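You operate a simulated robot arm through the tools that you are given. There is no shell and no other tool. Be economical: measure what you need, move in short steps, check, and stop when the job is done.

You run a simulated two-armed robot. Do the job below in one go: nothing can be reset, and whatever is moved stays where it is left.

Task
On the bamboo mat, fold the beige cloth in half.

Only the result counts: the job must be done as asked and must still hold three seconds after the hand-in. Knocking over, shifting, dropping, spilling or breaking anything else fails it. Flat cloth is picked up by pressing the open fingertips on it (5 to 10 N) and closing them slowly along it; thin cloth reads only 2 to 8 mm in the jaws.

Robot
Two 7-joint arms with two-finger parallel grippers on one trunk, on a base that drives. Base frame: it is fixed to the floor where the robot stands at the start and does not move with it; the origin is under the middle of the robot, x ahead of it, y to its left, z up. Lengths are in m, angles in degrees, forces in N, time in s.
The left shoulder is at the start at [0.02, 0.113, 1.147], the right one opposite. With the tool pointing down near the work surface each hand reaches from about 0.22 to 0.6 m from the robot's upright axis, wherever it stands, measured 20 degrees to its own side. Places, roughly: bamboo mat (25x40 cm) [0.44, 0.04, 0.84]; beige cloth [0.5, 0, 0.9]. Payload 1.57 kg a hand.
The TCP of each hand is the grasp point between the finger pads, 0.03 m short of the fingertips. In the tool frame z runs along the fingers and y along their closing line. The gripper opens to 0.08 m. The fingers are 0.017 m wide and 0.012 m thick; the gripper's body (0.04 by 0.082 m) begins 0.08 m behind the TCP.
Orientation is that of the tool frame in the base frame, as a unit quaternion [x, y, z, w]. With the fingers straight down and closing along the base's y, the tool's x points along the base's -x, its y along +y and its z along -z.

Tools
- The arms move only by the tool jog_arm. It takes "left_plan", "right_plan" or both (then of equal length, played together; a hand with none holds still); each is a list of rows, each a list of 3 entries, a list of its own where there are three numbers: the turn, a rotation vector about the base's x, y, z in degrees, then the shift along the base's x, y, z in mm, then the closure in counts, from 0 (fully open) to 255 (shut). In form: [[[ax, ay, az], [x, y, z], jaw], ...]. A call has 1 to 12 rows; each row is the pose to reach, as a shift and turn from the pose commanded when the call began. Each row takes 0.2 s and may step no farther than 0.05 m and 8.6 degrees from the row before; otherwise, or with a gripper value out of range, the whole call is refused. Where a pose cannot be reached the arm comes as near as it can. A force on the tool above 40 N (or 10 N above the force at the start of the call, whichever is more), or a blocked arm, ends the call early, and 0.2 s more pass. Each finger travels about 0.045 m/s and halts on what it meets, pressing with about 34 N; the grip force reading is that of the motor and also rises with nothing between the fingers. The clock runs only during rows and for 0.2 s after the last one: add rows that repeat a pose to give the fingers time. It gives the time, the measured TCP pose, the force on the tool (base axes), the opening and the grip force at its end, in the units of the frame above (readings bear some noise), with the torque about the TCP (base axes, N m) and any sound that the robot's microphone picked up.
- Cameras (640 x 400 px; columns grow to the right, rows downward): "scene" is now at [0.0981, 0.0013, 1.2694]; the picture's right is [0.04, -1.00, 0.00], its down [-0.60, -0.02, -0.80] and it looks along [0.80, 0.03, -0.60] (base axes); focal length 252 px, centre (320, 200). "left" rides on the left gripper at [0.072, 0.007, -0.122] in its tool frame; the picture's right is [-0.09, 1.00, 0.00], its down [-0.84, -0.08, -0.54] and it looks along [-0.54, -0.05, 0.84] (tool axes); focal length 238 px, centre (320, 200). "right" rides on the right gripper at [0.072, -0.007, -0.122] in its tool frame; the picture's right is [0.09, 1.00, 0.00], its down [-0.84, 0.08, -0.54] and it looks along [-0.54, 0.05, 0.84] (tool axes); focal length 238 px, centre (320, 200). There is no depth. A picture from a camera that has moved, and an enlarged one, comes with that camera's place and axes in the base frame and with its lens.
- grab_frame(camera): a new picture of that camera. The clock stands still meanwhile.
- raise_lower(by): slides the trunk up (or, below 0, down) by that many m; the arms and the scene camera ride with it, the base frame stays. It gives what a move gives, with no picture.
- base_move(legs): drives the robot by 1 to 6 legs, each [ahead, left, turn to the left] in m, m and degrees, along the robot's own axes; the way and the turn of a leg run together, so that a leg with both is an arc; at most 1.5 m and 180 degrees a leg. The arms and the cameras ride along, it lands a little off, and it stops where it bumps. It gives what a move gives.
- head_to(pan, tilt): turns the head with the scene camera to pan (to the left, within 80 degrees either way) and tilt (down, from -29 to 69), counted from straight ahead of the robot. It gives what a move gives.
- zoom(camera, box): a new picture of the part [left, top, right, bottom] of that camera's present view, enlarged. The clock stands still meanwhile.
- job_done(): hands the job in; it is judged then, once.

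Go step by step. Nothing tells you exact positions but the pictures and the camera data: compare them with the known pose of the tool, close in by small moves and look again before you grip or let go. The budget is 120 turns and 108 pictures, counting those below and the enlarged ones. Unless the task says otherwise, let go and move clear before handing in, and close with one line.

The tools are called after ">>>" by a JSON object that holds its "op" and its "data". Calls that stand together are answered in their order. jog_arm: Moves the arms, as the interface text tells. Its arguments: {"type":"object","properties":{"left_plan":{"type":"array"},"right_plan":{"type":"array"}},"required":[]} The other tools are called the same way: raise_lower (by) slides the trunk up or down; base_move (legs) drives the base; head_to (pan, tilt) turns the head that bears the scene camera; grab_frame (camera) takes a picture; zoom (camera, box) takes an enlarged picture of a part of a camera's view; job_done () hands the job in.

At the start:

```text
time: 0.0
left_tcp_pos: [0.4321, 0.1649, 1.0752]
left_tool_rot: [0.0, 1.0, 0.0, 0.001]
left_wrist_force: [-0.2, 0.6, 0.0]
left_ft_torque: [0.0, -0.01, 0.0]
left_opening: 0.0798
left_gripper_force: 0.1
right_tcp_pos: [0.4569, -0.1767, 0.9912]
right_tool_rot: [0.0, 1.0, 0.0, 0.0]
right_wrist_force: [-0.8, 0.3, -0.6]
right_ft_torque: [-0.01, 0.01, -0.01]
right_opening: 0.0802
right_gripper_force: 0.1
trunk travel left (down, up): [-0.2, 0.37]
robot x, y, heading: [0.0002, 0.0006, -0.2]
head pan, tilt: [2.2, 36.6]
```

scene: 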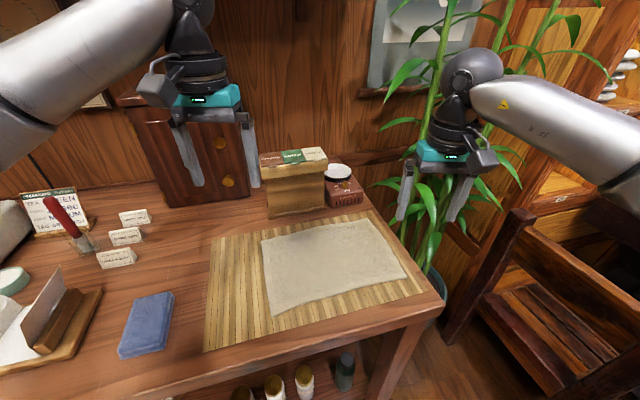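
right: 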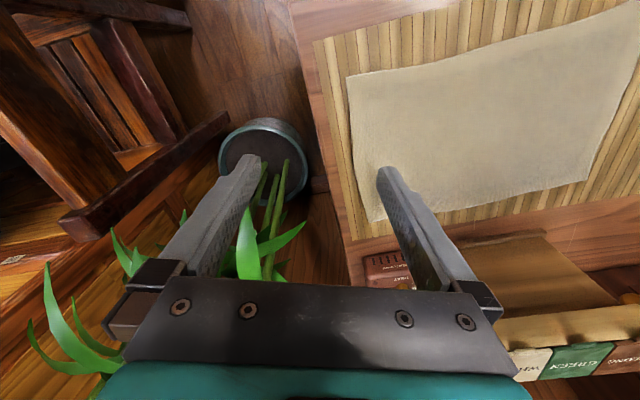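
left: 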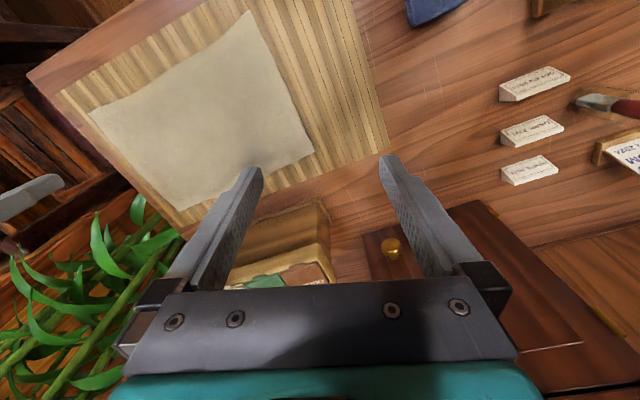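

I see the beige cloth lying flat on the mat, roughly with corners at near-right (0.41,-0.16), near-left (0.33,0.09), far-left (0.50,0.15) and far-right (0.59,-0.10). I plan to pinch the two near corners and carry that edge over to the far edge, so I first measure more finely.

>>> {"op": "zoom", "data": {"camera": "scene", "box": [200, 180, 456, 340]}}

>>> {"op": "jog_arm", "data": {"left_plan": [[[0, 0, 6], [-30, -15, -30], 60], [[0, 0, 12], [-60, -30, -60], 90], [[0, 0, 18], [-90, -45, -90], 90], [[0, 0, 18], [-95, -80, -120], 90]], "right_plan": [[[0, 0, 6], [-10, 10, 0], 60], [[0, 0, 12], [-20, 30, -20], 90], [[0, 0, 18], [-30, 45, -30], 90], [[0, 0, 18], [-43, 45, -40], 90]]}}

```text
2.50 times, centred on (328, 260) of scene
camera zoom: at [0.0981, 0.0013, 1.2694], right [0.04, -1.0, 0.0], down [-0.6, -0.02, -0.8], along [0.8, 0.03, -0.6], focal length 630 px, centre (300, 50)
```

zoom: 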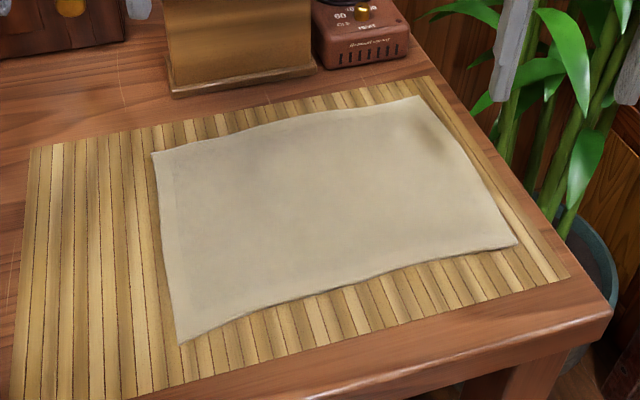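

```text
time: 1.0
left_tcp_pos: [0.3378, 0.0851, 0.9575]
left_tool_rot: [-0.158, 0.987, 0.0, 0.0]
left_wrist_force: [0.1, 0.3, 0.7]
left_ft_torque: [0.0, 0.03, -0.02]
left_opening: 0.0517
left_gripper_force: 0.0
right_tcp_pos: [0.4135, -0.131, 0.9524]
right_tool_rot: [-0.157, 0.988, 0.0, 0.0]
right_wrist_force: [-0.5, -0.3, -0.2]
right_ft_torque: [0.01, -0.01, 0.04]
right_opening: 0.0514
right_gripper_force: 0.0
trunk travel left (down, up): [-0.2, 0.37]
robot x, y, heading: [-0.0038, -0.002, 0.1]
head pan, tilt: [2.2, 36.6]
```

The hands are now above the near corners with the jaws partly closed and turned along the near edge. I check the pictures before going down.

>>> {"op": "grab_frame", "data": {"camera": "scene"}}

>>> {"op": "grab_frame", "data": {"camera": "left"}}

>>> {"op": "grab_frame", "data": {"camera": "right"}}

```text
103 pictures are left
camera scene: at [0.0981, 0.0007, 1.2694], right [0.04, -1.0, 0.0], down [-0.6, -0.02, -0.8], along [0.8, 0.03, -0.6], focal length 252 px, centre (320, 200)
```

scene: 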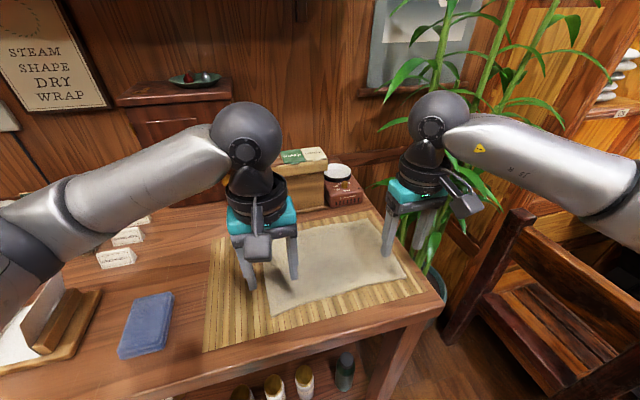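

```text
102 pictures are left
camera left: at [0.2672, 0.0699, 1.0779], right [-0.22, 0.97, 0.0], down [0.82, 0.19, 0.54], along [0.53, 0.12, -0.84], focal length 238 px, centre (320, 200)
```

left: 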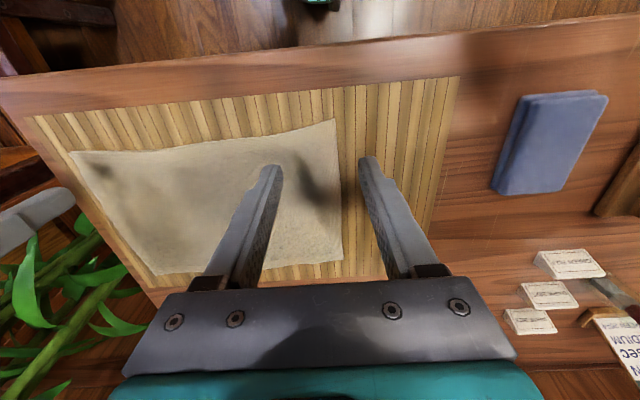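

```text
101 pictures are left
camera right: at [0.3474, -0.1592, 1.0738], right [-0.4, 0.92, 0.0], down [0.77, 0.33, 0.54], along [0.5, 0.21, -0.84], focal length 238 px, centre (320, 200)
```

right: 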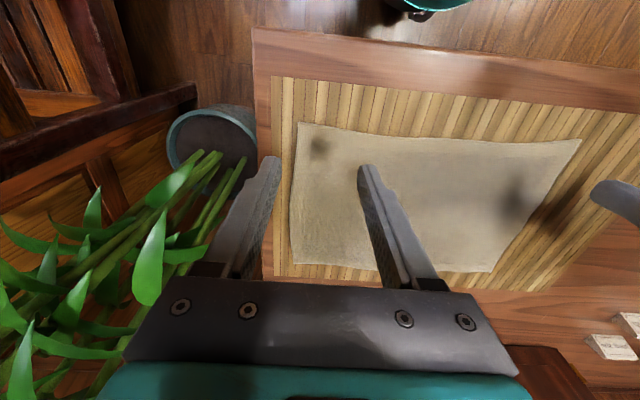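

The corners from the wrist cameras agree: near-right (0.413,-0.157), near-left (0.323,0.096), cloth at about z 0.84. I move in above the grip points just inside those corners and descend to about 1 cm above the cloth.

>>> {"op": "jog_arm", "data": {"left_plan": [[[0, 0, 0.5], [5, -10, -30], 127], [[0, 0, 1], [9, -16, -60], 127], [[0, 0, 1], [9, -16, -73], 127], [[0, 0, 1], [9, -16, -75], 127]], "right_plan": [[[0, 0, 0.5], [1, 5, -30], 127], [[0, 0, 1], [2, 11, -60], 127], [[0, 0, 1], [2, 11, -68], 127], [[0, 0, 1], [2, 11, -70], 127]]}}

>>> {"op": "grab_frame", "data": {"camera": "left"}}

>>> {"op": "grab_frame", "data": {"camera": "right"}}

```text
time: 2.0
left_tcp_pos: [0.3468, 0.0682, 0.8828]
left_tool_rot: [-0.166, 0.986, -0.001, 0.003]
left_wrist_force: [-2.0, 4.1, 21.9]
left_ft_torque: [0.22, 0.07, 0.06]
left_opening: 0.0403
left_gripper_force: 0.0
right_tcp_pos: [0.4171, -0.12, 0.8833]
right_tool_rot: [-0.164, 0.986, -0.001, 0.003]
right_wrist_force: [2.8, -1.2, 9.8]
right_ft_torque: [-0.08, -0.1, 0.01]
right_opening: 0.0399
right_gripper_force: 0.1
trunk travel left (down, up): [-0.2, 0.37]
robot x, y, heading: [-0.0002, 0.0001, -0.0]
head pan, tilt: [2.2, 36.6]
```

```text
100 pictures are left
camera left: at [0.2758, 0.0524, 1.003], right [-0.24, 0.97, 0.0], down [0.81, 0.2, 0.55], along [0.53, 0.13, -0.84], focal length 238 px, centre (320, 200)
```

left: 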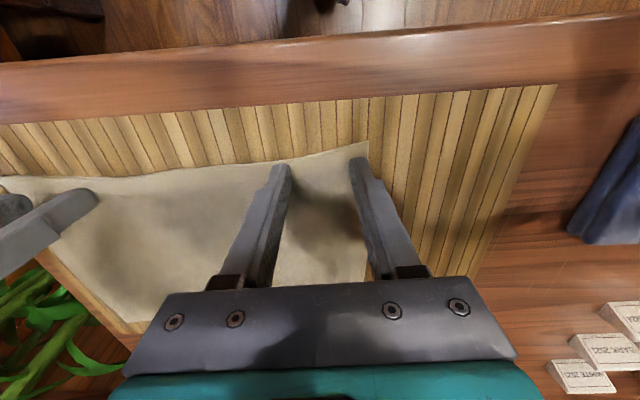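

```text
99 pictures are left
camera right: at [0.3498, -0.1482, 1.0051], right [-0.41, 0.91, 0.0], down [0.76, 0.34, 0.55], along [0.5, 0.22, -0.84], focal length 238 px, centre (320, 200)
```

right: 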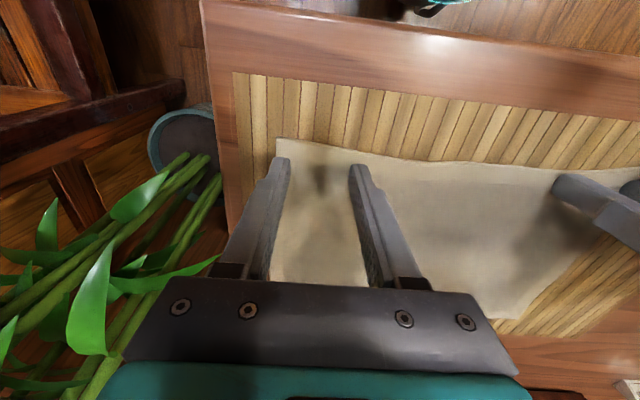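

Both fingertips already touch the cloth (surface at about z 0.853), the left pressing too hard and a little close to the edge. I lift slightly, shift a few mm inward and press again more gently.

>>> {"op": "jog_arm", "data": {"left_plan": [[[0, 0, 0], [0, 0, 8], 127], [[0, 0, 0], [7, -3, 8], 127], [[0, 0, 0], [7, -3, 4], 127], [[0, 0, 0], [7, -3, 1.5], 127], [[0, 0, 0], [7, -3, 1.5], 127]], "right_plan": [[[0, 0, 0], [0, 0, 8], 127], [[0, 0, 0], [3, 4, 8], 127], [[0, 0, 0], [3, 4, 4], 127], [[0, 0, 0], [3, 4, 0.5], 127], [[0, 0, 0], [3, 4, 0.5], 127]]}}

```text
time: 3.2
left_tcp_pos: [0.3526, 0.0653, 0.8828]
left_tool_rot: [-0.165, 0.986, -0.001, 0.002]
left_wrist_force: [-0.8, 0.5, 16.9]
left_ft_torque: [0.17, 0.07, 0.03]
left_opening: 0.0399
left_gripper_force: 0.0
right_tcp_pos: [0.4188, -0.1168, 0.8829]
right_tool_rot: [-0.165, 0.986, 0.0, 0.002]
right_wrist_force: [0.2, 0.7, 7.5]
right_ft_torque: [0.02, -0.03, -0.04]
right_opening: 0.0403
right_gripper_force: 0.1
trunk travel left (down, up): [-0.2, 0.37]
robot x, y, heading: [-0.002, 0.0028, 0.2]
head pan, tilt: [2.2, 36.6]
```

The right hand presses at 7.5 N, the left at 17 N. I ease the left by 2.5 mm and close both slowly.

>>> {"op": "jog_arm", "data": {"left_plan": [[[0, 0, 0], [0, 0, 2.5], 127], [[0, 0, 0], [0, 0, 2.5], 140], [[0, 0, 0], [0, 0, 2.5], 153], [[0, 0, 0], [0, 0, 2.5], 166], [[0, 0, 0], [0, 0, 2.5], 179], [[0, 0, 0], [0, 0, 2.5], 192], [[0, 0, 0], [0, 0, 2.5], 205], [[0, 0, 0], [0, 0, 2.5], 218], [[0, 0, 0], [0, 0, 2.5], 231], [[0, 0, 0], [0, 0, 2.5], 243], [[0, 0, 0], [0, 0, 2.5], 255], [[0, 0, 0], [0, 0, 2.5], 255]], "right_plan": [[[0, 0, 0], [0, 0, 0], 127], [[0, 0, 0], [0, 0, 0], 140], [[0, 0, 0], [0, 0, 0], 153], [[0, 0, 0], [0, 0, 0], 166], [[0, 0, 0], [0, 0, 0], 179], [[0, 0, 0], [0, 0, 0], 192], [[0, 0, 0], [0, 0, 0], 205], [[0, 0, 0], [0, 0, 0], 218], [[0, 0, 0], [0, 0, 0], 231], [[0, 0, 0], [0, 0, 0], 243], [[0, 0, 0], [0, 0, 0], 255], [[0, 0, 0], [0, 0, 0], 255]]}}

>>> {"op": "grab_frame", "data": {"camera": "left"}}

>>> {"op": "grab_frame", "data": {"camera": "right"}}

```text
time: 5.8
left_tcp_pos: [0.3527, 0.0663, 0.8841]
left_tool_rot: [-0.167, 0.986, 0.0, -0.001]
left_wrist_force: [-0.1, 0.6, 2.1]
left_ft_torque: [0.01, 0.01, -0.02]
left_opening: 0.0001
left_gripper_force: 21.0
right_tcp_pos: [0.4188, -0.1159, 0.8838]
right_tool_rot: [-0.165, 0.986, 0.0, 0.001]
right_wrist_force: [0.3, 0.0, 18.6]
right_ft_torque: [-0.03, 0.02, 0.01]
right_opening: 0.0067
right_gripper_force: 25.9
trunk travel left (down, up): [-0.2, 0.37]
robot x, y, heading: [-0.0018, -0.0002, -0.1]
head pan, tilt: [2.2, 36.6]
```

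```text
98 pictures are left
camera left: at [0.2833, 0.05, 1.0049], right [-0.24, 0.97, 0.0], down [0.82, 0.2, 0.54], along [0.53, 0.13, -0.84], focal length 238 px, centre (320, 200)
```

left: 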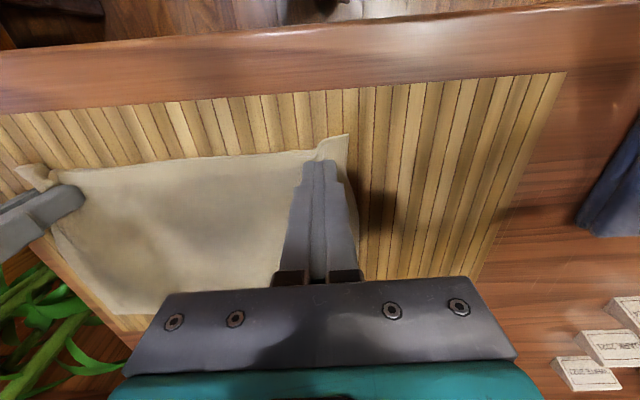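

```text
97 pictures are left
camera right: at [0.3524, -0.1448, 1.005], right [-0.41, 0.91, 0.0], down [0.77, 0.35, 0.54], along [0.5, 0.22, -0.84], focal length 238 px, centre (320, 200)
```

right: 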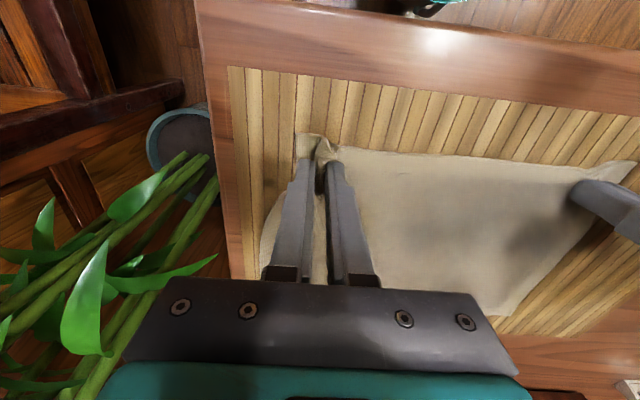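

The right hand holds the cloth (6.7 mm); the left slipped off. I open and re-press the left a little further inside the corner, as the cloth has shifted some 15 mm there.

>>> {"op": "jog_arm", "data": {"left_plan": [[[0, 0, 0], [0, 0, 10], 255], [[0, 0, 0], [2, -14, 12], 200], [[0, 0, 0], [2, -14, 12], 127], [[0, 0, 0], [2, -14, 12], 127], [[0, 0, 0], [2, -14, 5], 127], [[0, 0, 0], [2, -14, 0], 127], [[0, 0, 0], [2, -14, -1.5], 127], [[0, 0, 0], [2, -14, -1.5], 127]]}}

>>> {"op": "grab_frame", "data": {"camera": "left"}}

```text
time: 7.6
left_tcp_pos: [0.3556, 0.0513, 0.884]
left_tool_rot: [-0.166, 0.986, 0.0, 0.001]
left_wrist_force: [-0.6, -0.1, 8.7]
left_ft_torque: [0.06, 0.06, 0.01]
left_opening: 0.0401
left_gripper_force: 0.1
right_tcp_pos: [0.4201, -0.1147, 0.8825]
right_tool_rot: [-0.165, 0.986, 0.0, 0.002]
right_wrist_force: [1.3, 0.3, 18.1]
right_ft_torque: [-0.05, -0.07, -0.01]
right_opening: 0.0062
right_gripper_force: 25.9
trunk travel left (down, up): [-0.2, 0.37]
robot x, y, heading: [-0.0027, 0.0003, 0.1]
head pan, tilt: [2.2, 36.6]
```

```text
96 pictures are left
camera left: at [0.2857, 0.0347, 1.0038], right [-0.24, 0.97, 0.0], down [0.81, 0.2, 0.54], along [0.53, 0.13, -0.84], focal length 238 px, centre (320, 200)
```

left: 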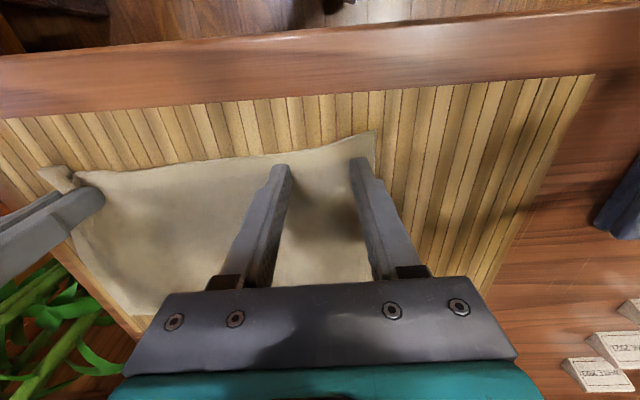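

The left tips are on the cloth at 8.7 N just inside the corner. I close slowly, easing down slightly to keep the pressure.

>>> {"op": "jog_arm", "data": {"left_plan": [[[0, 0, 0], [0, 0, -0.5], 140], [[0, 0, 0], [0, 0, -0.5], 153], [[0, 0, 0], [0, 0, -0.5], 166], [[0, 0, 0], [0, 0, -0.5], 179], [[0, 0, 0], [0, 0, -0.5], 192], [[0, 0, 0], [0, 0, -0.5], 205], [[0, 0, 0], [0, 0, -0.5], 218], [[0, 0, 0], [0, 0, -0.5], 231], [[0, 0, 0], [0, 0, -0.5], 243], [[0, 0, 0], [0, 0, -0.5], 255], [[0, 0, 0], [0, 0, -0.5], 255]]}}

>>> {"op": "grab_frame", "data": {"camera": "left"}}

```text
time: 10.0
left_tcp_pos: [0.3564, 0.0508, 0.8831]
left_tool_rot: [-0.166, 0.986, -0.001, 0.001]
left_wrist_force: [2.5, -4.9, 23.0]
left_ft_torque: [-0.08, -0.07, 0.04]
left_opening: 0.0048
left_gripper_force: 24.9
right_tcp_pos: [0.4188, -0.1156, 0.8839]
right_tool_rot: [-0.165, 0.986, 0.0, 0.001]
right_wrist_force: [1.4, 4.3, 16.2]
right_ft_torque: [0.11, -0.02, -0.04]
right_opening: 0.0064
right_gripper_force: 26.3
trunk travel left (down, up): [-0.2, 0.37]
robot x, y, heading: [0.0003, -0.0, -0.1]
head pan, tilt: [2.2, 36.6]
```

```text
95 pictures are left
camera left: at [0.2858, 0.035, 1.0033], right [-0.24, 0.97, 0.0], down [0.81, 0.2, 0.54], along [0.53, 0.13, -0.84], focal length 238 px, centre (320, 200)
```

left: 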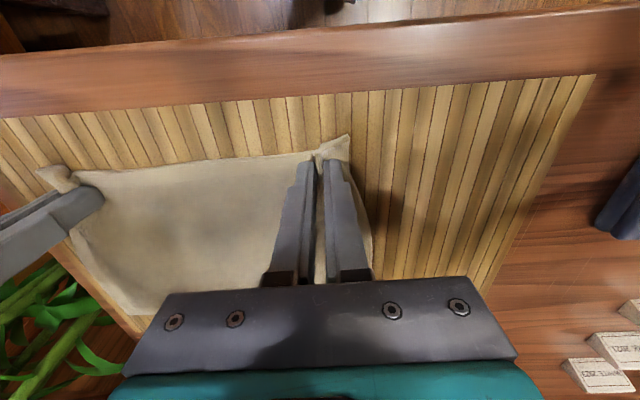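

Both hands hold the cloth now (4.8 and 6.4 mm). I lift both a few cm and look.

>>> {"op": "jog_arm", "data": {"left_plan": [[[0, 0, 0], [5, 2, 15], 255], [[0, 0, 0], [12, 4, 30], 255], [[0, 0, 0], [20, 7, 45], 255], [[0, 0, 0], [28, 10, 60], 255], [[0, 0, 0], [28, 10, 60], 255]], "right_plan": [[[0, 0, 0], [5, 2, 15], 255], [[0, 0, 0], [12, 4, 30], 255], [[0, 0, 0], [20, 7, 45], 255], [[0, 0, 0], [28, 10, 60], 255], [[0, 0, 0], [28, 10, 60], 255]]}}

>>> {"op": "grab_frame", "data": {"camera": "scene"}}

>>> {"op": "grab_frame", "data": {"camera": "left"}}

>>> {"op": "grab_frame", "data": {"camera": "right"}}

```text
time: 11.2
left_tcp_pos: [0.3825, 0.0607, 0.9408]
left_tool_rot: [-0.166, 0.986, -0.001, -0.001]
left_wrist_force: [2.0, -5.1, -0.4]
left_ft_torque: [-0.16, -0.03, 0.05]
left_opening: 0.0046
left_gripper_force: 24.8
right_tcp_pos: [0.4477, -0.1062, 0.9417]
right_tool_rot: [-0.165, 0.986, 0.0, -0.001]
right_wrist_force: [-1.8, 5.0, 0.1]
right_ft_torque: [0.14, 0.08, -0.03]
right_opening: 0.0056
right_gripper_force: 25.6
trunk travel left (down, up): [-0.2, 0.37]
robot x, y, heading: [-0.0001, -0.0, -0.1]
head pan, tilt: [2.2, 36.6]
```

```text
94 pictures are left
camera scene: at [0.0981, 0.0013, 1.2694], right [0.04, -1.0, 0.0], down [-0.6, -0.02, -0.8], along [0.8, 0.03, -0.6], focal length 252 px, centre (320, 200)
```

scene: 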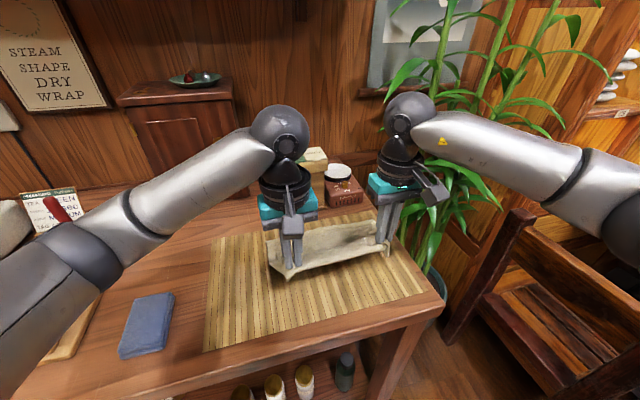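

```text
93 pictures are left
camera left: at [0.3143, 0.0449, 1.0621], right [-0.24, 0.97, 0.0], down [0.82, 0.2, 0.54], along [0.53, 0.13, -0.84], focal length 238 px, centre (320, 200)
```

left: 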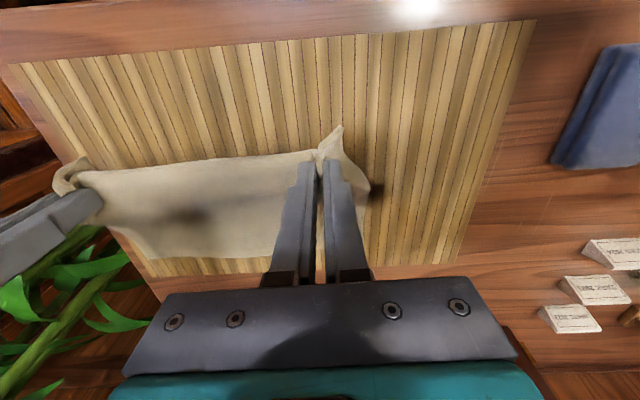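

```text
92 pictures are left
camera right: at [0.382, -0.1352, 1.0645], right [-0.41, 0.91, 0.0], down [0.77, 0.35, 0.54], along [0.49, 0.22, -0.84], focal length 238 px, centre (320, 200)
```

right: 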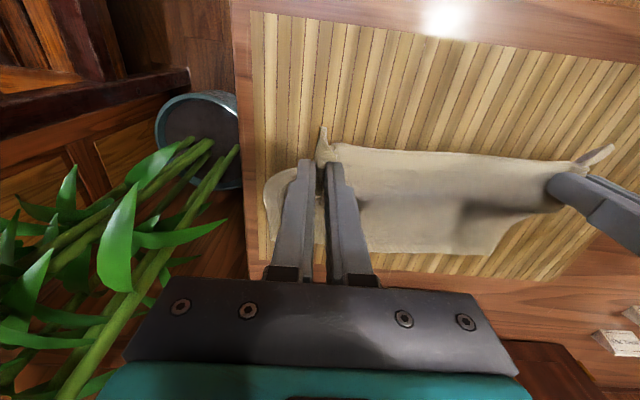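

Both corners hold, the cloth is taut and its far edge has barely moved. I carry the edge over the fold line in an arc, tilting the hands a little so the edge turns with the fold.

>>> {"op": "jog_arm", "data": {"left_plan": [[[-1, 3, 0], [9, 2, 8], 255], [[-2, 6, 0], [19, 6, 12], 255], [[-3, 8.5, 0], [31, 10, 15], 255], [[-4, 11, 0], [43, 14, 16], 255], [[-4.7, 13, 0], [55, 18, 15], 255], [[-5.3, 15, 0], [67, 22, 12], 255], [[-5.3, 15, 0], [67, 22, 12], 255]], "right_plan": [[[-1, 3, 0], [9, 4, 8], 255], [[-2, 6, 0], [18, 8, 12], 255], [[-3, 8.5, 0], [30, 12, 15], 255], [[-4, 11, 0], [42, 16, 16], 255], [[-4.7, 13, 0], [54, 20, 15], 255], [[-5.3, 15, 0], [66, 24, 12], 255], [[-5.3, 15, 0], [66, 24, 12], 255]]}}

>>> {"op": "grab_frame", "data": {"camera": "scene"}}

>>> {"op": "grab_frame", "data": {"camera": "left"}}

>>> {"op": "grab_frame", "data": {"camera": "right"}}

```text
time: 12.8
left_tcp_pos: [0.4507, 0.0835, 0.9532]
left_tool_rot: [-0.163, 0.977, -0.024, -0.136]
left_wrist_force: [1.7, -2.5, 0.4]
left_ft_torque: [-0.08, -0.02, 0.02]
left_opening: 0.0042
left_gripper_force: 24.4
right_tcp_pos: [0.5121, -0.0824, 0.9536]
right_tool_rot: [-0.164, 0.977, -0.024, -0.136]
right_wrist_force: [-0.9, 2.5, -0.3]
right_ft_torque: [0.07, 0.01, -0.08]
right_opening: 0.0045
right_gripper_force: 25.0
trunk travel left (down, up): [-0.2, 0.37]
robot x, y, heading: [0.0002, 0.0007, -0.1]
head pan, tilt: [2.2, 36.6]
```

```text
91 pictures are left
camera scene: at [0.0981, 0.0012, 1.2694], right [0.04, -1.0, 0.0], down [-0.6, -0.02, -0.8], along [0.8, 0.03, -0.6], focal length 252 px, centre (320, 200)
```

scene: 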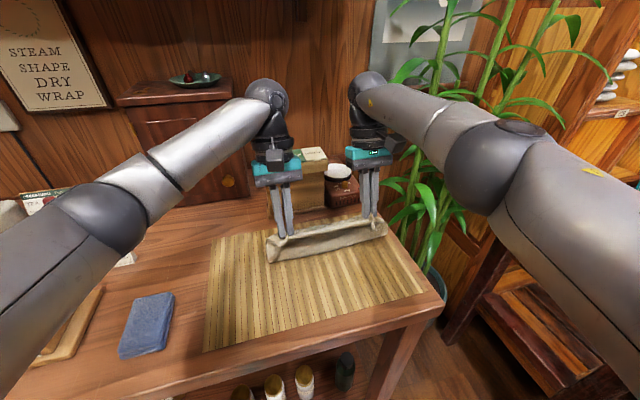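

```text
90 pictures are left
camera left: at [0.4162, 0.0798, 1.0889], right [-0.24, 0.97, -0.03], down [0.93, 0.24, 0.29], along [0.29, 0.04, -0.96], focal length 238 px, centre (320, 200)
```

left: 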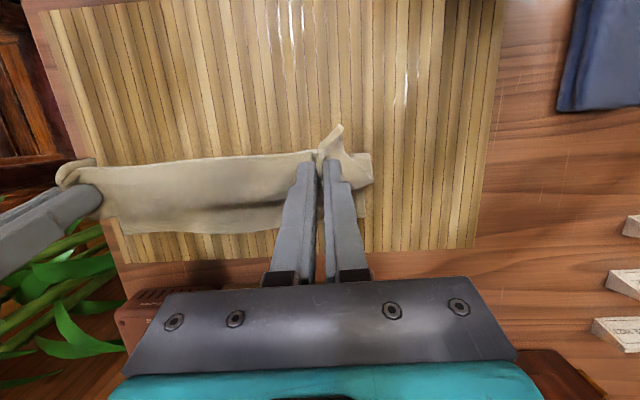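

```text
89 pictures are left
camera right: at [0.4792, -0.0989, 1.0914], right [-0.41, 0.91, 0.02], down [0.88, 0.38, 0.29], along [0.26, 0.14, -0.96], focal length 238 px, centre (320, 200)
```

right: 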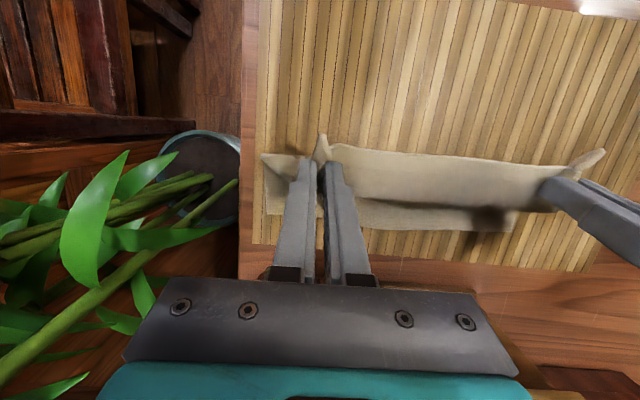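

The far edge still lies at about (0.491,0.141)–(0.578,-0.109) and the carried edge is about 5 cm short of it. I carry on forward and down to about 3 cm above the cloth.

>>> {"op": "jog_arm", "data": {"left_plan": [[[-0.7, 2, 0], [14, 5, -5], 255], [[-1.4, 4, 0], [28, 10, -14], 255], [[-2, 6, 0], [42, 15, -25], 255], [[-2.7, 7.5, 0], [54, 19, -38], 255], [[-2.7, 7.5, 0], [54, 19, -38], 255]], "right_plan": [[[-0.7, 2, 0], [14, 5, -5], 255], [[-1.4, 4, 0], [28, 10, -14], 255], [[-2, 6, 0], [41, 15, -25], 255], [[-2.7, 7.5, 0], [52, 19, -38], 255], [[-2.7, 7.5, 0], [52, 19, -38], 255]]}}

>>> {"op": "grab_frame", "data": {"camera": "scene"}}

>>> {"op": "grab_frame", "data": {"camera": "left"}}

>>> {"op": "grab_frame", "data": {"camera": "right"}}

```text
time: 14.0
left_tcp_pos: [0.4955, 0.1, 0.9206]
left_tool_rot: [-0.156, 0.966, -0.039, -0.202]
left_wrist_force: [-22.6, -25.1, 21.7]
left_ft_torque: [1.32, -3.22, -0.53]
left_opening: 0.0045
left_gripper_force: 24.6
left hand out of reach, approached as far as the arm can: row 4, 5
right_tcp_pos: [0.4772, -0.0804, 0.9347]
right_tool_rot: [-0.162, 0.965, -0.035, -0.202]
right_wrist_force: [1.7, 10.8, 0.1]
right_ft_torque: [0.35, -0.09, -0.22]
right_opening: 0.0047
right_gripper_force: 25.1
right hand out of reach, approached as far as the arm can: row 1, 2, 3, 4, 5
trunk travel left (down, up): [-0.2, 0.37]
robot x, y, heading: [0.0032, -0.0003, 0.1]
head pan, tilt: [2.2, 36.6]
```

```text
88 pictures are left
camera scene: at [0.0935, -0.0013, 1.27], right [0.04, -1.0, 0.0], down [-0.59, -0.02, -0.81], along [0.8, 0.03, -0.59], focal length 252 px, centre (320, 200)
```

scene: 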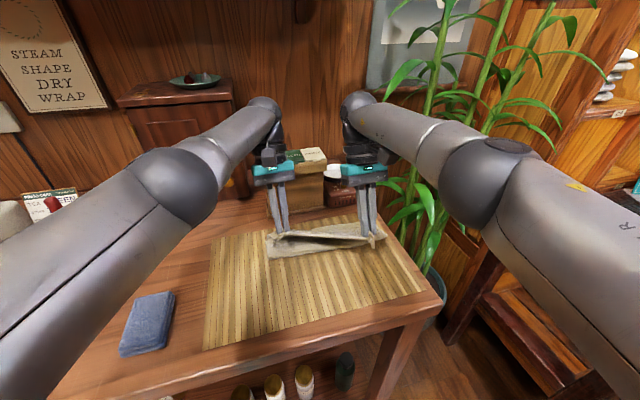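

```text
87 pictures are left
camera left: at [0.4777, 0.1026, 1.0599], right [-0.24, 0.97, -0.05], down [0.96, 0.24, 0.16], along [0.17, -0.01, -0.99], focal length 238 px, centre (320, 200)
```

left: 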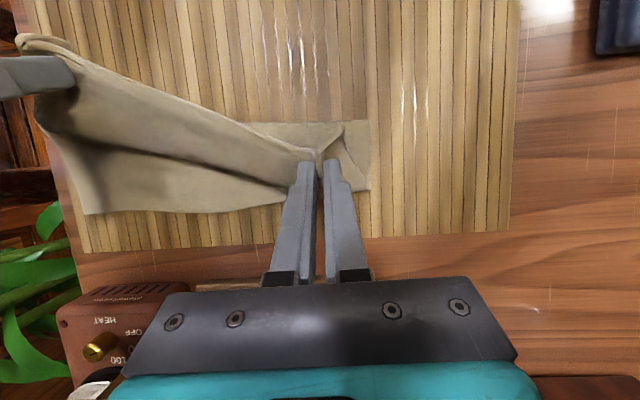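

```text
86 pictures are left
camera right: at [0.4627, -0.0911, 1.076], right [-0.4, 0.91, 0.04], down [0.9, 0.39, 0.16], along [0.13, 0.1, -0.99], focal length 238 px, centre (320, 200)
```

right: 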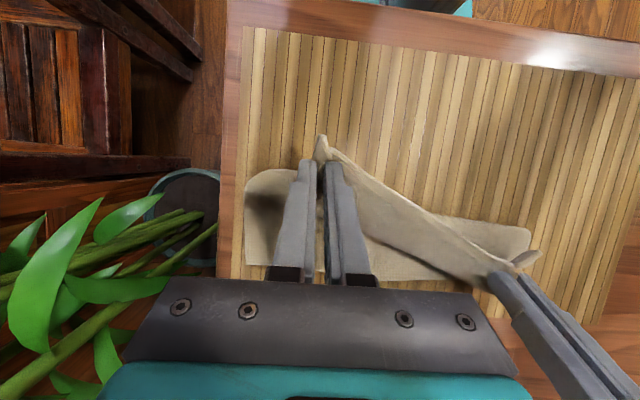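

The right arm ran out of reach because of the tilt and was drawn back, and the left reads an unwanted force, perhaps its body touching the wooden box. I back the left off and undo the tilt on both.

>>> {"op": "jog_arm", "data": {"left_plan": [[[1, -2.5, 0], [-15, -5, 5], 255], [[2, -5, 0], [-30, -10, 10], 255], [[3, -8, 0], [-40, -14, 20], 255], [[5, -14, 0], [-42, -14, 24], 255], [[7, -20, 0], [-45, -15, 26], 255]]}}

>>> {"op": "zoom", "data": {"camera": "scene", "box": [220, 120, 420, 290]}}

```text
time: 15.2
left_tcp_pos: [0.454, 0.0906, 0.9425]
left_tool_rot: [-0.167, 0.986, -0.005, -0.022]
left_wrist_force: [0.4, -3.1, -0.3]
left_ft_torque: [-0.09, 0.03, 0.03]
left_opening: 0.0043
left_gripper_force: 24.9
right_tcp_pos: [0.4797, -0.0798, 0.9327]
right_tool_rot: [-0.161, 0.965, -0.038, -0.204]
right_wrist_force: [-0.4, 3.1, -0.8]
right_ft_torque: [0.07, 0.02, -0.07]
right_opening: 0.0044
right_gripper_force: 25.6
trunk travel left (down, up): [-0.2, 0.37]
robot x, y, heading: [0.0006, -0.0003, -0.2]
head pan, tilt: [2.2, 36.6]
```

```text
2.35 times, centred on (320, 205) of scene
camera zoom: at [0.0979, 0.0012, 1.2694], right [0.04, -1.0, 0.0], down [-0.6, -0.02, -0.8], along [0.8, 0.03, -0.6], focal length 593 px, centre (320, 188)
```

zoom: 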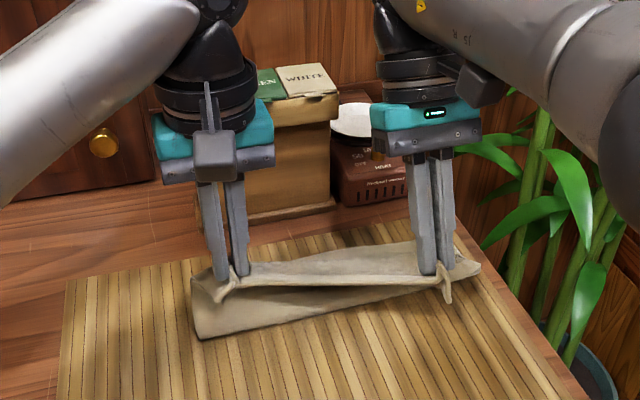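

The box has not moved. I undo the tilt of the right hand, with a shift that is safe whichever pose its command counts from.

>>> {"op": "jog_arm", "data": {"right_plan": [[[2.7, -7.5, 0], [-17, -5, 10], 255], [[5.4, -15, 0], [-34, -10, 20], 255], [[7.5, -21, 0], [-50, -14, 25], 255], [[7.5, -21, 0], [-50, -14, 25], 255]]}}

>>> {"op": "grab_frame", "data": {"camera": "left"}}

>>> {"op": "grab_frame", "data": {"camera": "right"}}

```text
time: 16.2
left_tcp_pos: [0.4546, 0.0892, 0.9425]
left_tool_rot: [-0.164, 0.986, -0.008, -0.023]
left_wrist_force: [-2.9, -17.5, 1.9]
left_ft_torque: [-0.57, 0.09, 0.02]
left_opening: 0.0049
left_gripper_force: 24.8
right_tcp_pos: [0.4293, -0.0913, 0.9591]
right_tool_rot: [-0.165, 0.986, 0.001, -0.011]
right_wrist_force: [2.7, 17.7, -2.4]
right_ft_torque: [0.56, -0.06, -0.14]
right_opening: 0.0048
right_gripper_force: 25.2
trunk travel left (down, up): [-0.2, 0.37]
robot x, y, heading: [-0.0029, -0.0013, 0.1]
head pan, tilt: [2.2, 36.6]
```

```text
84 pictures are left
camera left: at [0.3896, 0.0767, 1.0665], right [-0.24, 0.97, -0.01], down [0.84, 0.21, 0.5], along [0.49, 0.11, -0.87], focal length 238 px, centre (320, 200)
```

left: 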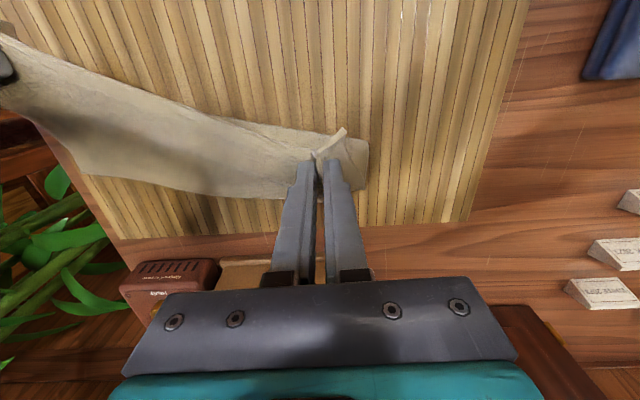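

```text
83 pictures are left
camera right: at [0.3661, -0.1202, 1.0834], right [-0.41, 0.91, 0.01], down [0.78, 0.35, 0.52], along [0.47, 0.22, -0.85], focal length 238 px, centre (320, 200)
```

right: 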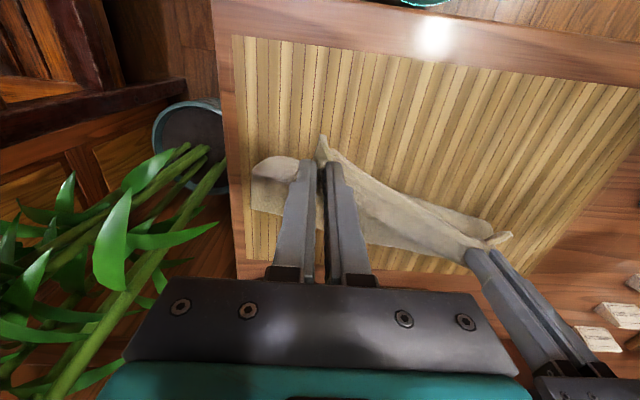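

The command counts from the actual pose, so the right went back a few cm further and the cloth is skewed. I bring the right hand forward, level with the left.

>>> {"op": "jog_arm", "data": {"right_plan": [[[0, 0, 0], [20, 6, 0], 255], [[0, 0, 0], [42, 11, -2], 255], [[0, 0, 0], [63, 13, -8], 255], [[0, 0, 0], [83, 15, -15], 255], [[0, 0, 0], [83, 15, -15], 255]]}}

>>> {"op": "grab_frame", "data": {"camera": "left"}}

>>> {"op": "grab_frame", "data": {"camera": "right"}}

>>> {"op": "zoom", "data": {"camera": "scene", "box": [220, 120, 420, 290]}}

```text
time: 17.4
left_tcp_pos: [0.4544, 0.0916, 0.9426]
left_tool_rot: [-0.165, 0.986, -0.006, -0.023]
left_wrist_force: [2.0, -5.8, -0.1]
left_ft_torque: [-0.23, -0.09, 0.06]
left_opening: 0.0043
left_gripper_force: 25.5
right_tcp_pos: [0.511, -0.0788, 0.9431]
right_tool_rot: [-0.166, 0.986, -0.003, -0.014]
right_wrist_force: [-2.8, 6.4, 0.1]
right_ft_torque: [0.18, 0.06, -0.03]
right_opening: 0.0046
right_gripper_force: 24.8
trunk travel left (down, up): [-0.2, 0.37]
robot x, y, heading: [-0.0051, -0.0004, -0.2]
head pan, tilt: [2.2, 36.6]
```

```text
82 pictures are left
camera left: at [0.39, 0.0776, 1.0663], right [-0.24, 0.97, -0.01], down [0.84, 0.21, 0.5], along [0.49, 0.11, -0.86], focal length 238 px, centre (320, 200)
```

left: 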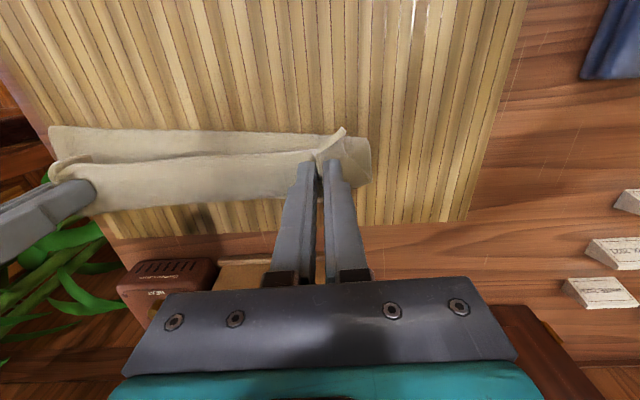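

```text
81 pictures are left
camera right: at [0.448, -0.1061, 1.0679], right [-0.41, 0.91, 0.0], down [0.78, 0.35, 0.52], along [0.47, 0.21, -0.86], focal length 238 px, centre (320, 200)
```

right: 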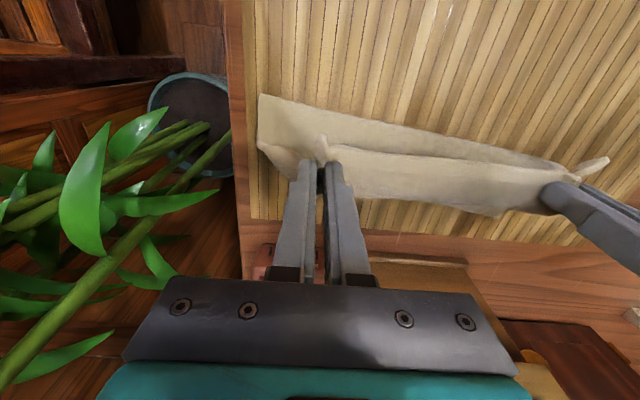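

```text
2.35 times, centred on (320, 205) of scene
camera zoom: at [0.0981, 0.0012, 1.2694], right [0.04, -1.0, 0.0], down [-0.6, -0.02, -0.8], along [0.8, 0.03, -0.6], focal length 593 px, centre (320, 188)
```

zoom: 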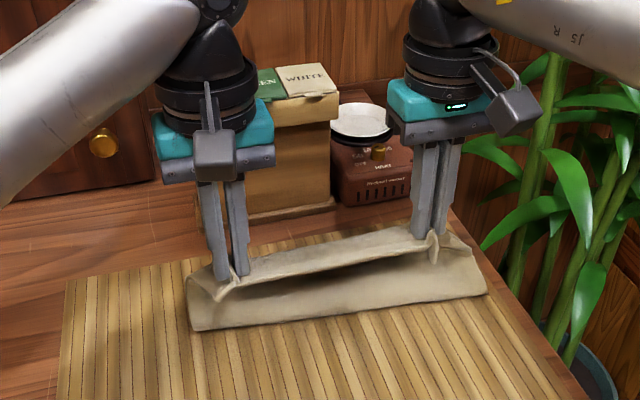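

The fold now lies square: the loop is along the near side and both pinched corners are about 5 cm short of the far edge. I move both hands forward and down, upright this time.

>>> {"op": "jog_arm", "data": {"left_plan": [[[0, 0, 0], [12, 3, -2], 255], [[0, 0, 0], [24, 7, -9], 255], [[0, 0, 0], [36, 11, -18], 255], [[0, 0, 0], [46, 14, -28], 255], [[0, 0, 0], [46, 14, -34], 255], [[0, 0, 0], [46, 14, -34], 255]], "right_plan": [[[0, 0, 0], [11, 5, -2], 255], [[0, 0, 0], [22, 9, -9], 255], [[0, 0, 0], [33, 14, -18], 255], [[0, 0, 0], [43, 18, -28], 255], [[0, 0, 0], [43, 18, -34], 255], [[0, 0, 0], [43, 18, -34], 255]]}}

>>> {"op": "grab_frame", "data": {"camera": "left"}}

>>> {"op": "grab_frame", "data": {"camera": "right"}}

>>> {"op": "zoom", "data": {"camera": "scene", "box": [220, 120, 420, 290]}}

```text
time: 18.8
left_tcp_pos: [0.4983, 0.1054, 0.9081]
left_tool_rot: [-0.166, 0.986, -0.004, -0.023]
left_wrist_force: [-0.2, -1.5, -0.3]
left_ft_torque: [-0.04, -0.02, 0.02]
left_opening: 0.0041
left_gripper_force: 24.8
right_tcp_pos: [0.5534, -0.0603, 0.9102]
right_tool_rot: [-0.165, 0.986, -0.002, -0.014]
right_wrist_force: [-0.2, 2.1, -0.7]
right_ft_torque: [0.06, 0.03, -0.06]
right_opening: 0.0046
right_gripper_force: 25.5
trunk travel left (down, up): [-0.2, 0.37]
robot x, y, heading: [0.0002, -0.0027, -0.3]
head pan, tilt: [2.2, 36.6]
```

```text
79 pictures are left
camera left: at [0.435, 0.0911, 1.0318], right [-0.24, 0.97, -0.01], down [0.84, 0.21, 0.5], along [0.49, 0.11, -0.86], focal length 238 px, centre (320, 200)
```

left: 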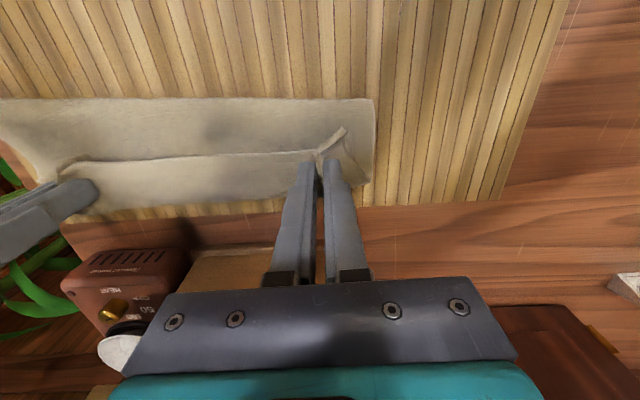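

```text
78 pictures are left
camera right: at [0.4907, -0.0894, 1.0342], right [-0.41, 0.91, 0.0], down [0.78, 0.35, 0.52], along [0.47, 0.21, -0.86], focal length 238 px, centre (320, 200)
```

right: 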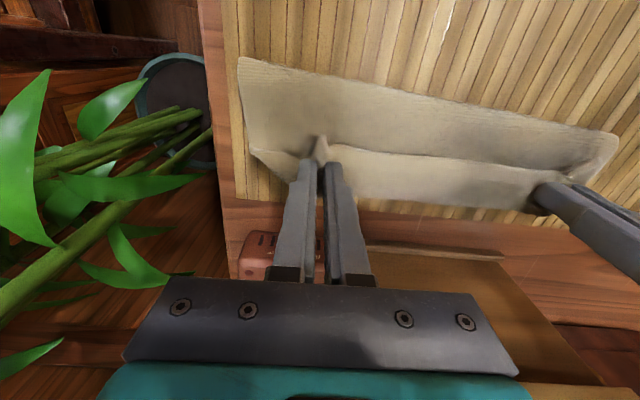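

```text
2.35 times, centred on (320, 205) of scene
camera zoom: at [0.0981, 0.0013, 1.2694], right [0.04, -1.0, 0.0], down [-0.6, -0.02, -0.8], along [0.8, 0.03, -0.6], focal length 593 px, centre (320, 188)
```

zoom: 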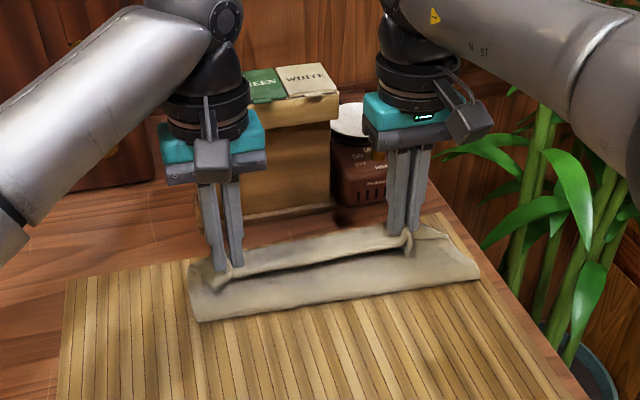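

The hands are about 2 cm short of where the far edge lies (the cloth slid forward a touch, still on the mat). I move forward 2 cm more and lower, then look.

>>> {"op": "jog_arm", "data": {"left_plan": [[[0, 0, 0], [9, 3, -3], 255], [[0, 0, 0], [18, 6, -7], 255], [[0, 0, 0], [19, 6.5, -13], 255], [[0, 0, 0], [19, 6.5, -17], 255], [[0, 0, 0], [19, 6.5, -17], 255]], "right_plan": [[[0, 0, 0], [10, 3, -3], 255], [[0, 0, 0], [20, 6, -8], 255], [[0, 0, 0], [21, 7, -14], 255], [[0, 0, 0], [21, 7, -18], 255], [[0, 0, 0], [21, 7, -18], 255]]}}

>>> {"op": "grab_frame", "data": {"camera": "left"}}

>>> {"op": "grab_frame", "data": {"camera": "right"}}

>>> {"op": "zoom", "data": {"camera": "scene", "box": [220, 120, 420, 290]}}

```text
time: 20.0
left_tcp_pos: [0.5183, 0.1115, 0.8921]
left_tool_rot: [-0.165, 0.986, -0.006, -0.024]
left_wrist_force: [1.1, -4.5, 1.0]
left_ft_torque: [-0.14, 0.0, 0.06]
left_opening: 0.0043
left_gripper_force: 25.1
right_tcp_pos: [0.5577, -0.0624, 0.9]
right_tool_rot: [-0.165, 0.986, -0.002, -0.013]
right_wrist_force: [-1.7, 5.2, -1.0]
right_ft_torque: [0.2, -0.01, -0.04]
right_opening: 0.0043
right_gripper_force: 24.8
right hand out of reach, approached as far as the arm can: row 1, 2, 3, 4, 5
trunk travel left (down, up): [-0.2, 0.37]
robot x, y, heading: [-0.0019, 0.0007, -0.4]
head pan, tilt: [2.2, 36.6]
```

```text
76 pictures are left
camera left: at [0.4544, 0.0968, 1.0154], right [-0.24, 0.97, -0.01], down [0.84, 0.21, 0.5], along [0.49, 0.11, -0.86], focal length 238 px, centre (320, 200)
```

left: 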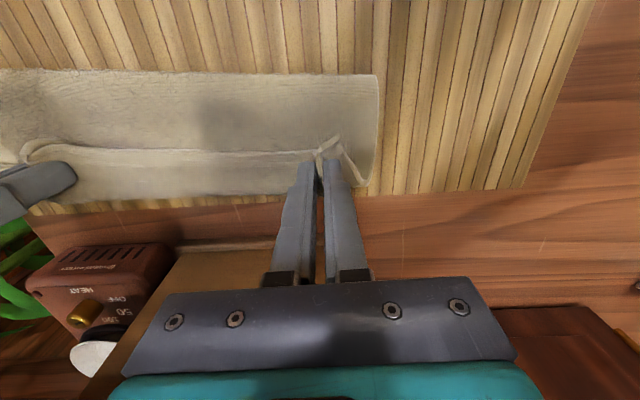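

```text
75 pictures are left
camera right: at [0.4954, -0.0901, 1.0242], right [-0.41, 0.91, 0.0], down [0.78, 0.35, 0.52], along [0.47, 0.21, -0.85], focal length 238 px, centre (320, 200)
```

right: 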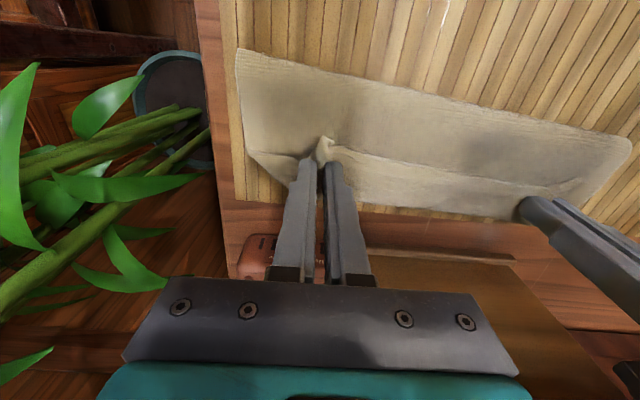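

```text
2.35 times, centred on (320, 205) of scene
camera zoom: at [0.0979, 0.0011, 1.2695], right [0.04, -1.0, 0.0], down [-0.6, -0.02, -0.8], along [0.8, 0.03, -0.6], focal length 593 px, centre (320, 188)
```

zoom: 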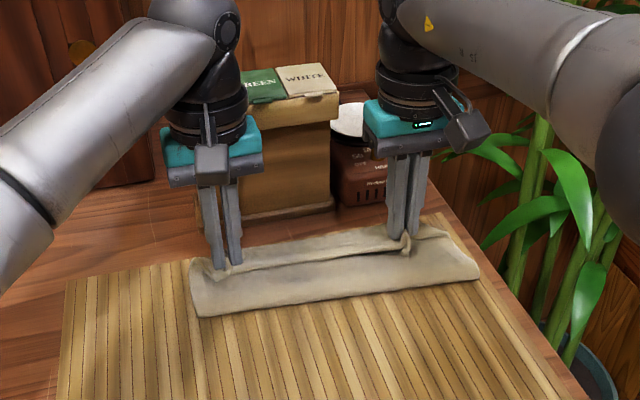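

The right hand is at its reach limit, about 1.5 cm short; the cloth is otherwise folded over. I let go here with a small opening and lift, then see how the edge settles.

>>> {"op": "jog_arm", "data": {"left_plan": [[[0, 0, 0], [0, 0, 0], 235], [[0, 0, 0], [0, 0, 0], 210], [[0, 0, 0], [0, 0, 0], 185], [[0, 0, 0], [0, 0, 0], 170], [[0, 0, 0], [0, 0, 0], 170], [[0, 0, 0], [0, 0, 15], 170], [[0, 0, 0], [0, 0, 35], 170], [[0, 0, 0], [-25, -5, 70], 170], [[0, 0, 0], [-50, 5, 110], 170], [[0, 0, 0], [-70, 30, 130], 170]], "right_plan": [[[0, 0, 0], [-1, 0, 0], 235], [[0, 0, 0], [-1, 0, 0], 210], [[0, 0, 0], [-1, 0, 0], 185], [[0, 0, 0], [-1, 0, 0], 170], [[0, 0, 0], [-1, 0, 0], 170], [[0, 0, 0], [-1, 0, 15], 170], [[0, 0, 0], [-2, 0, 35], 170], [[0, 0, 0], [-30, -10, 70], 170], [[0, 0, 0], [-60, -30, 100], 170], [[0, 0, 0], [-80, -60, 110], 170]]}}

>>> {"op": "grab_frame", "data": {"camera": "left"}}

>>> {"op": "grab_frame", "data": {"camera": "right"}}

>>> {"op": "zoom", "data": {"camera": "scene", "box": [220, 120, 420, 290]}}

```text
time: 22.2
left_tcp_pos: [0.4489, 0.1402, 1.023]
left_tool_rot: [-0.167, 0.986, -0.005, -0.025]
left_wrist_force: [0.9, -0.4, 0.4]
left_ft_torque: [0.01, -0.05, -0.01]
left_opening: 0.0266
left_gripper_force: 0.0
right_tcp_pos: [0.4768, -0.1226, 1.0097]
right_tool_rot: [-0.165, 0.986, -0.002, -0.013]
right_wrist_force: [0.7, -0.1, -0.3]
right_ft_torque: [0.02, 0.01, 0.02]
right_opening: 0.0268
right_gripper_force: 0.0
trunk travel left (down, up): [-0.2, 0.37]
robot x, y, heading: [0.0011, 0.0001, -0.1]
head pan, tilt: [2.2, 36.6]
```

```text
73 pictures are left
camera left: at [0.3838, 0.1264, 1.146], right [-0.24, 0.97, -0.01], down [0.84, 0.21, 0.5], along [0.49, 0.11, -0.87], focal length 238 px, centre (320, 200)
```

left: 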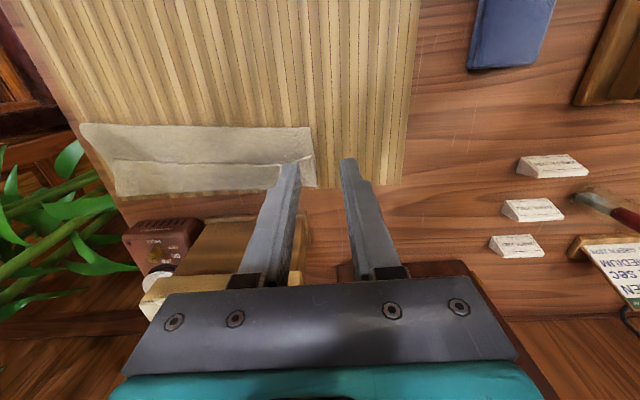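

```text
72 pictures are left
camera right: at [0.4153, -0.1492, 1.1336], right [-0.41, 0.91, 0.0], down [0.78, 0.35, 0.52], along [0.47, 0.21, -0.85], focal length 238 px, centre (320, 200)
```

right: 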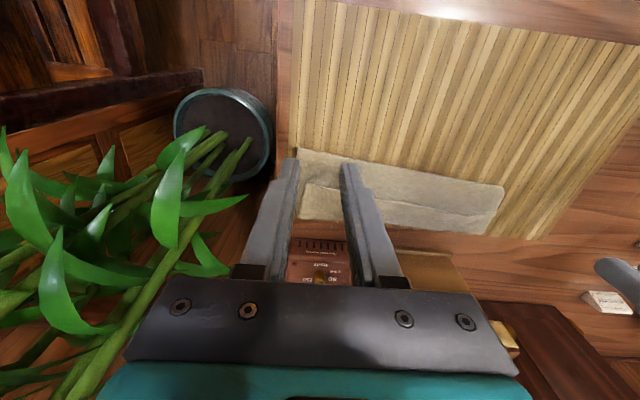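

```text
2.35 times, centred on (320, 205) of scene
camera zoom: at [0.0975, 0.0013, 1.2695], right [0.04, -1.0, 0.0], down [-0.6, -0.02, -0.8], along [0.8, 0.03, -0.6], focal length 593 px, centre (320, 188)
```

zoom: 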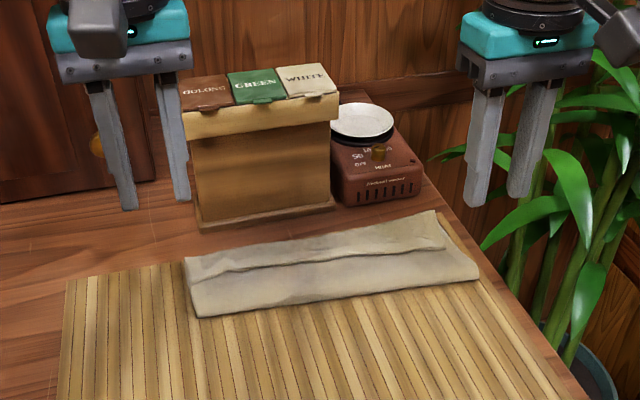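

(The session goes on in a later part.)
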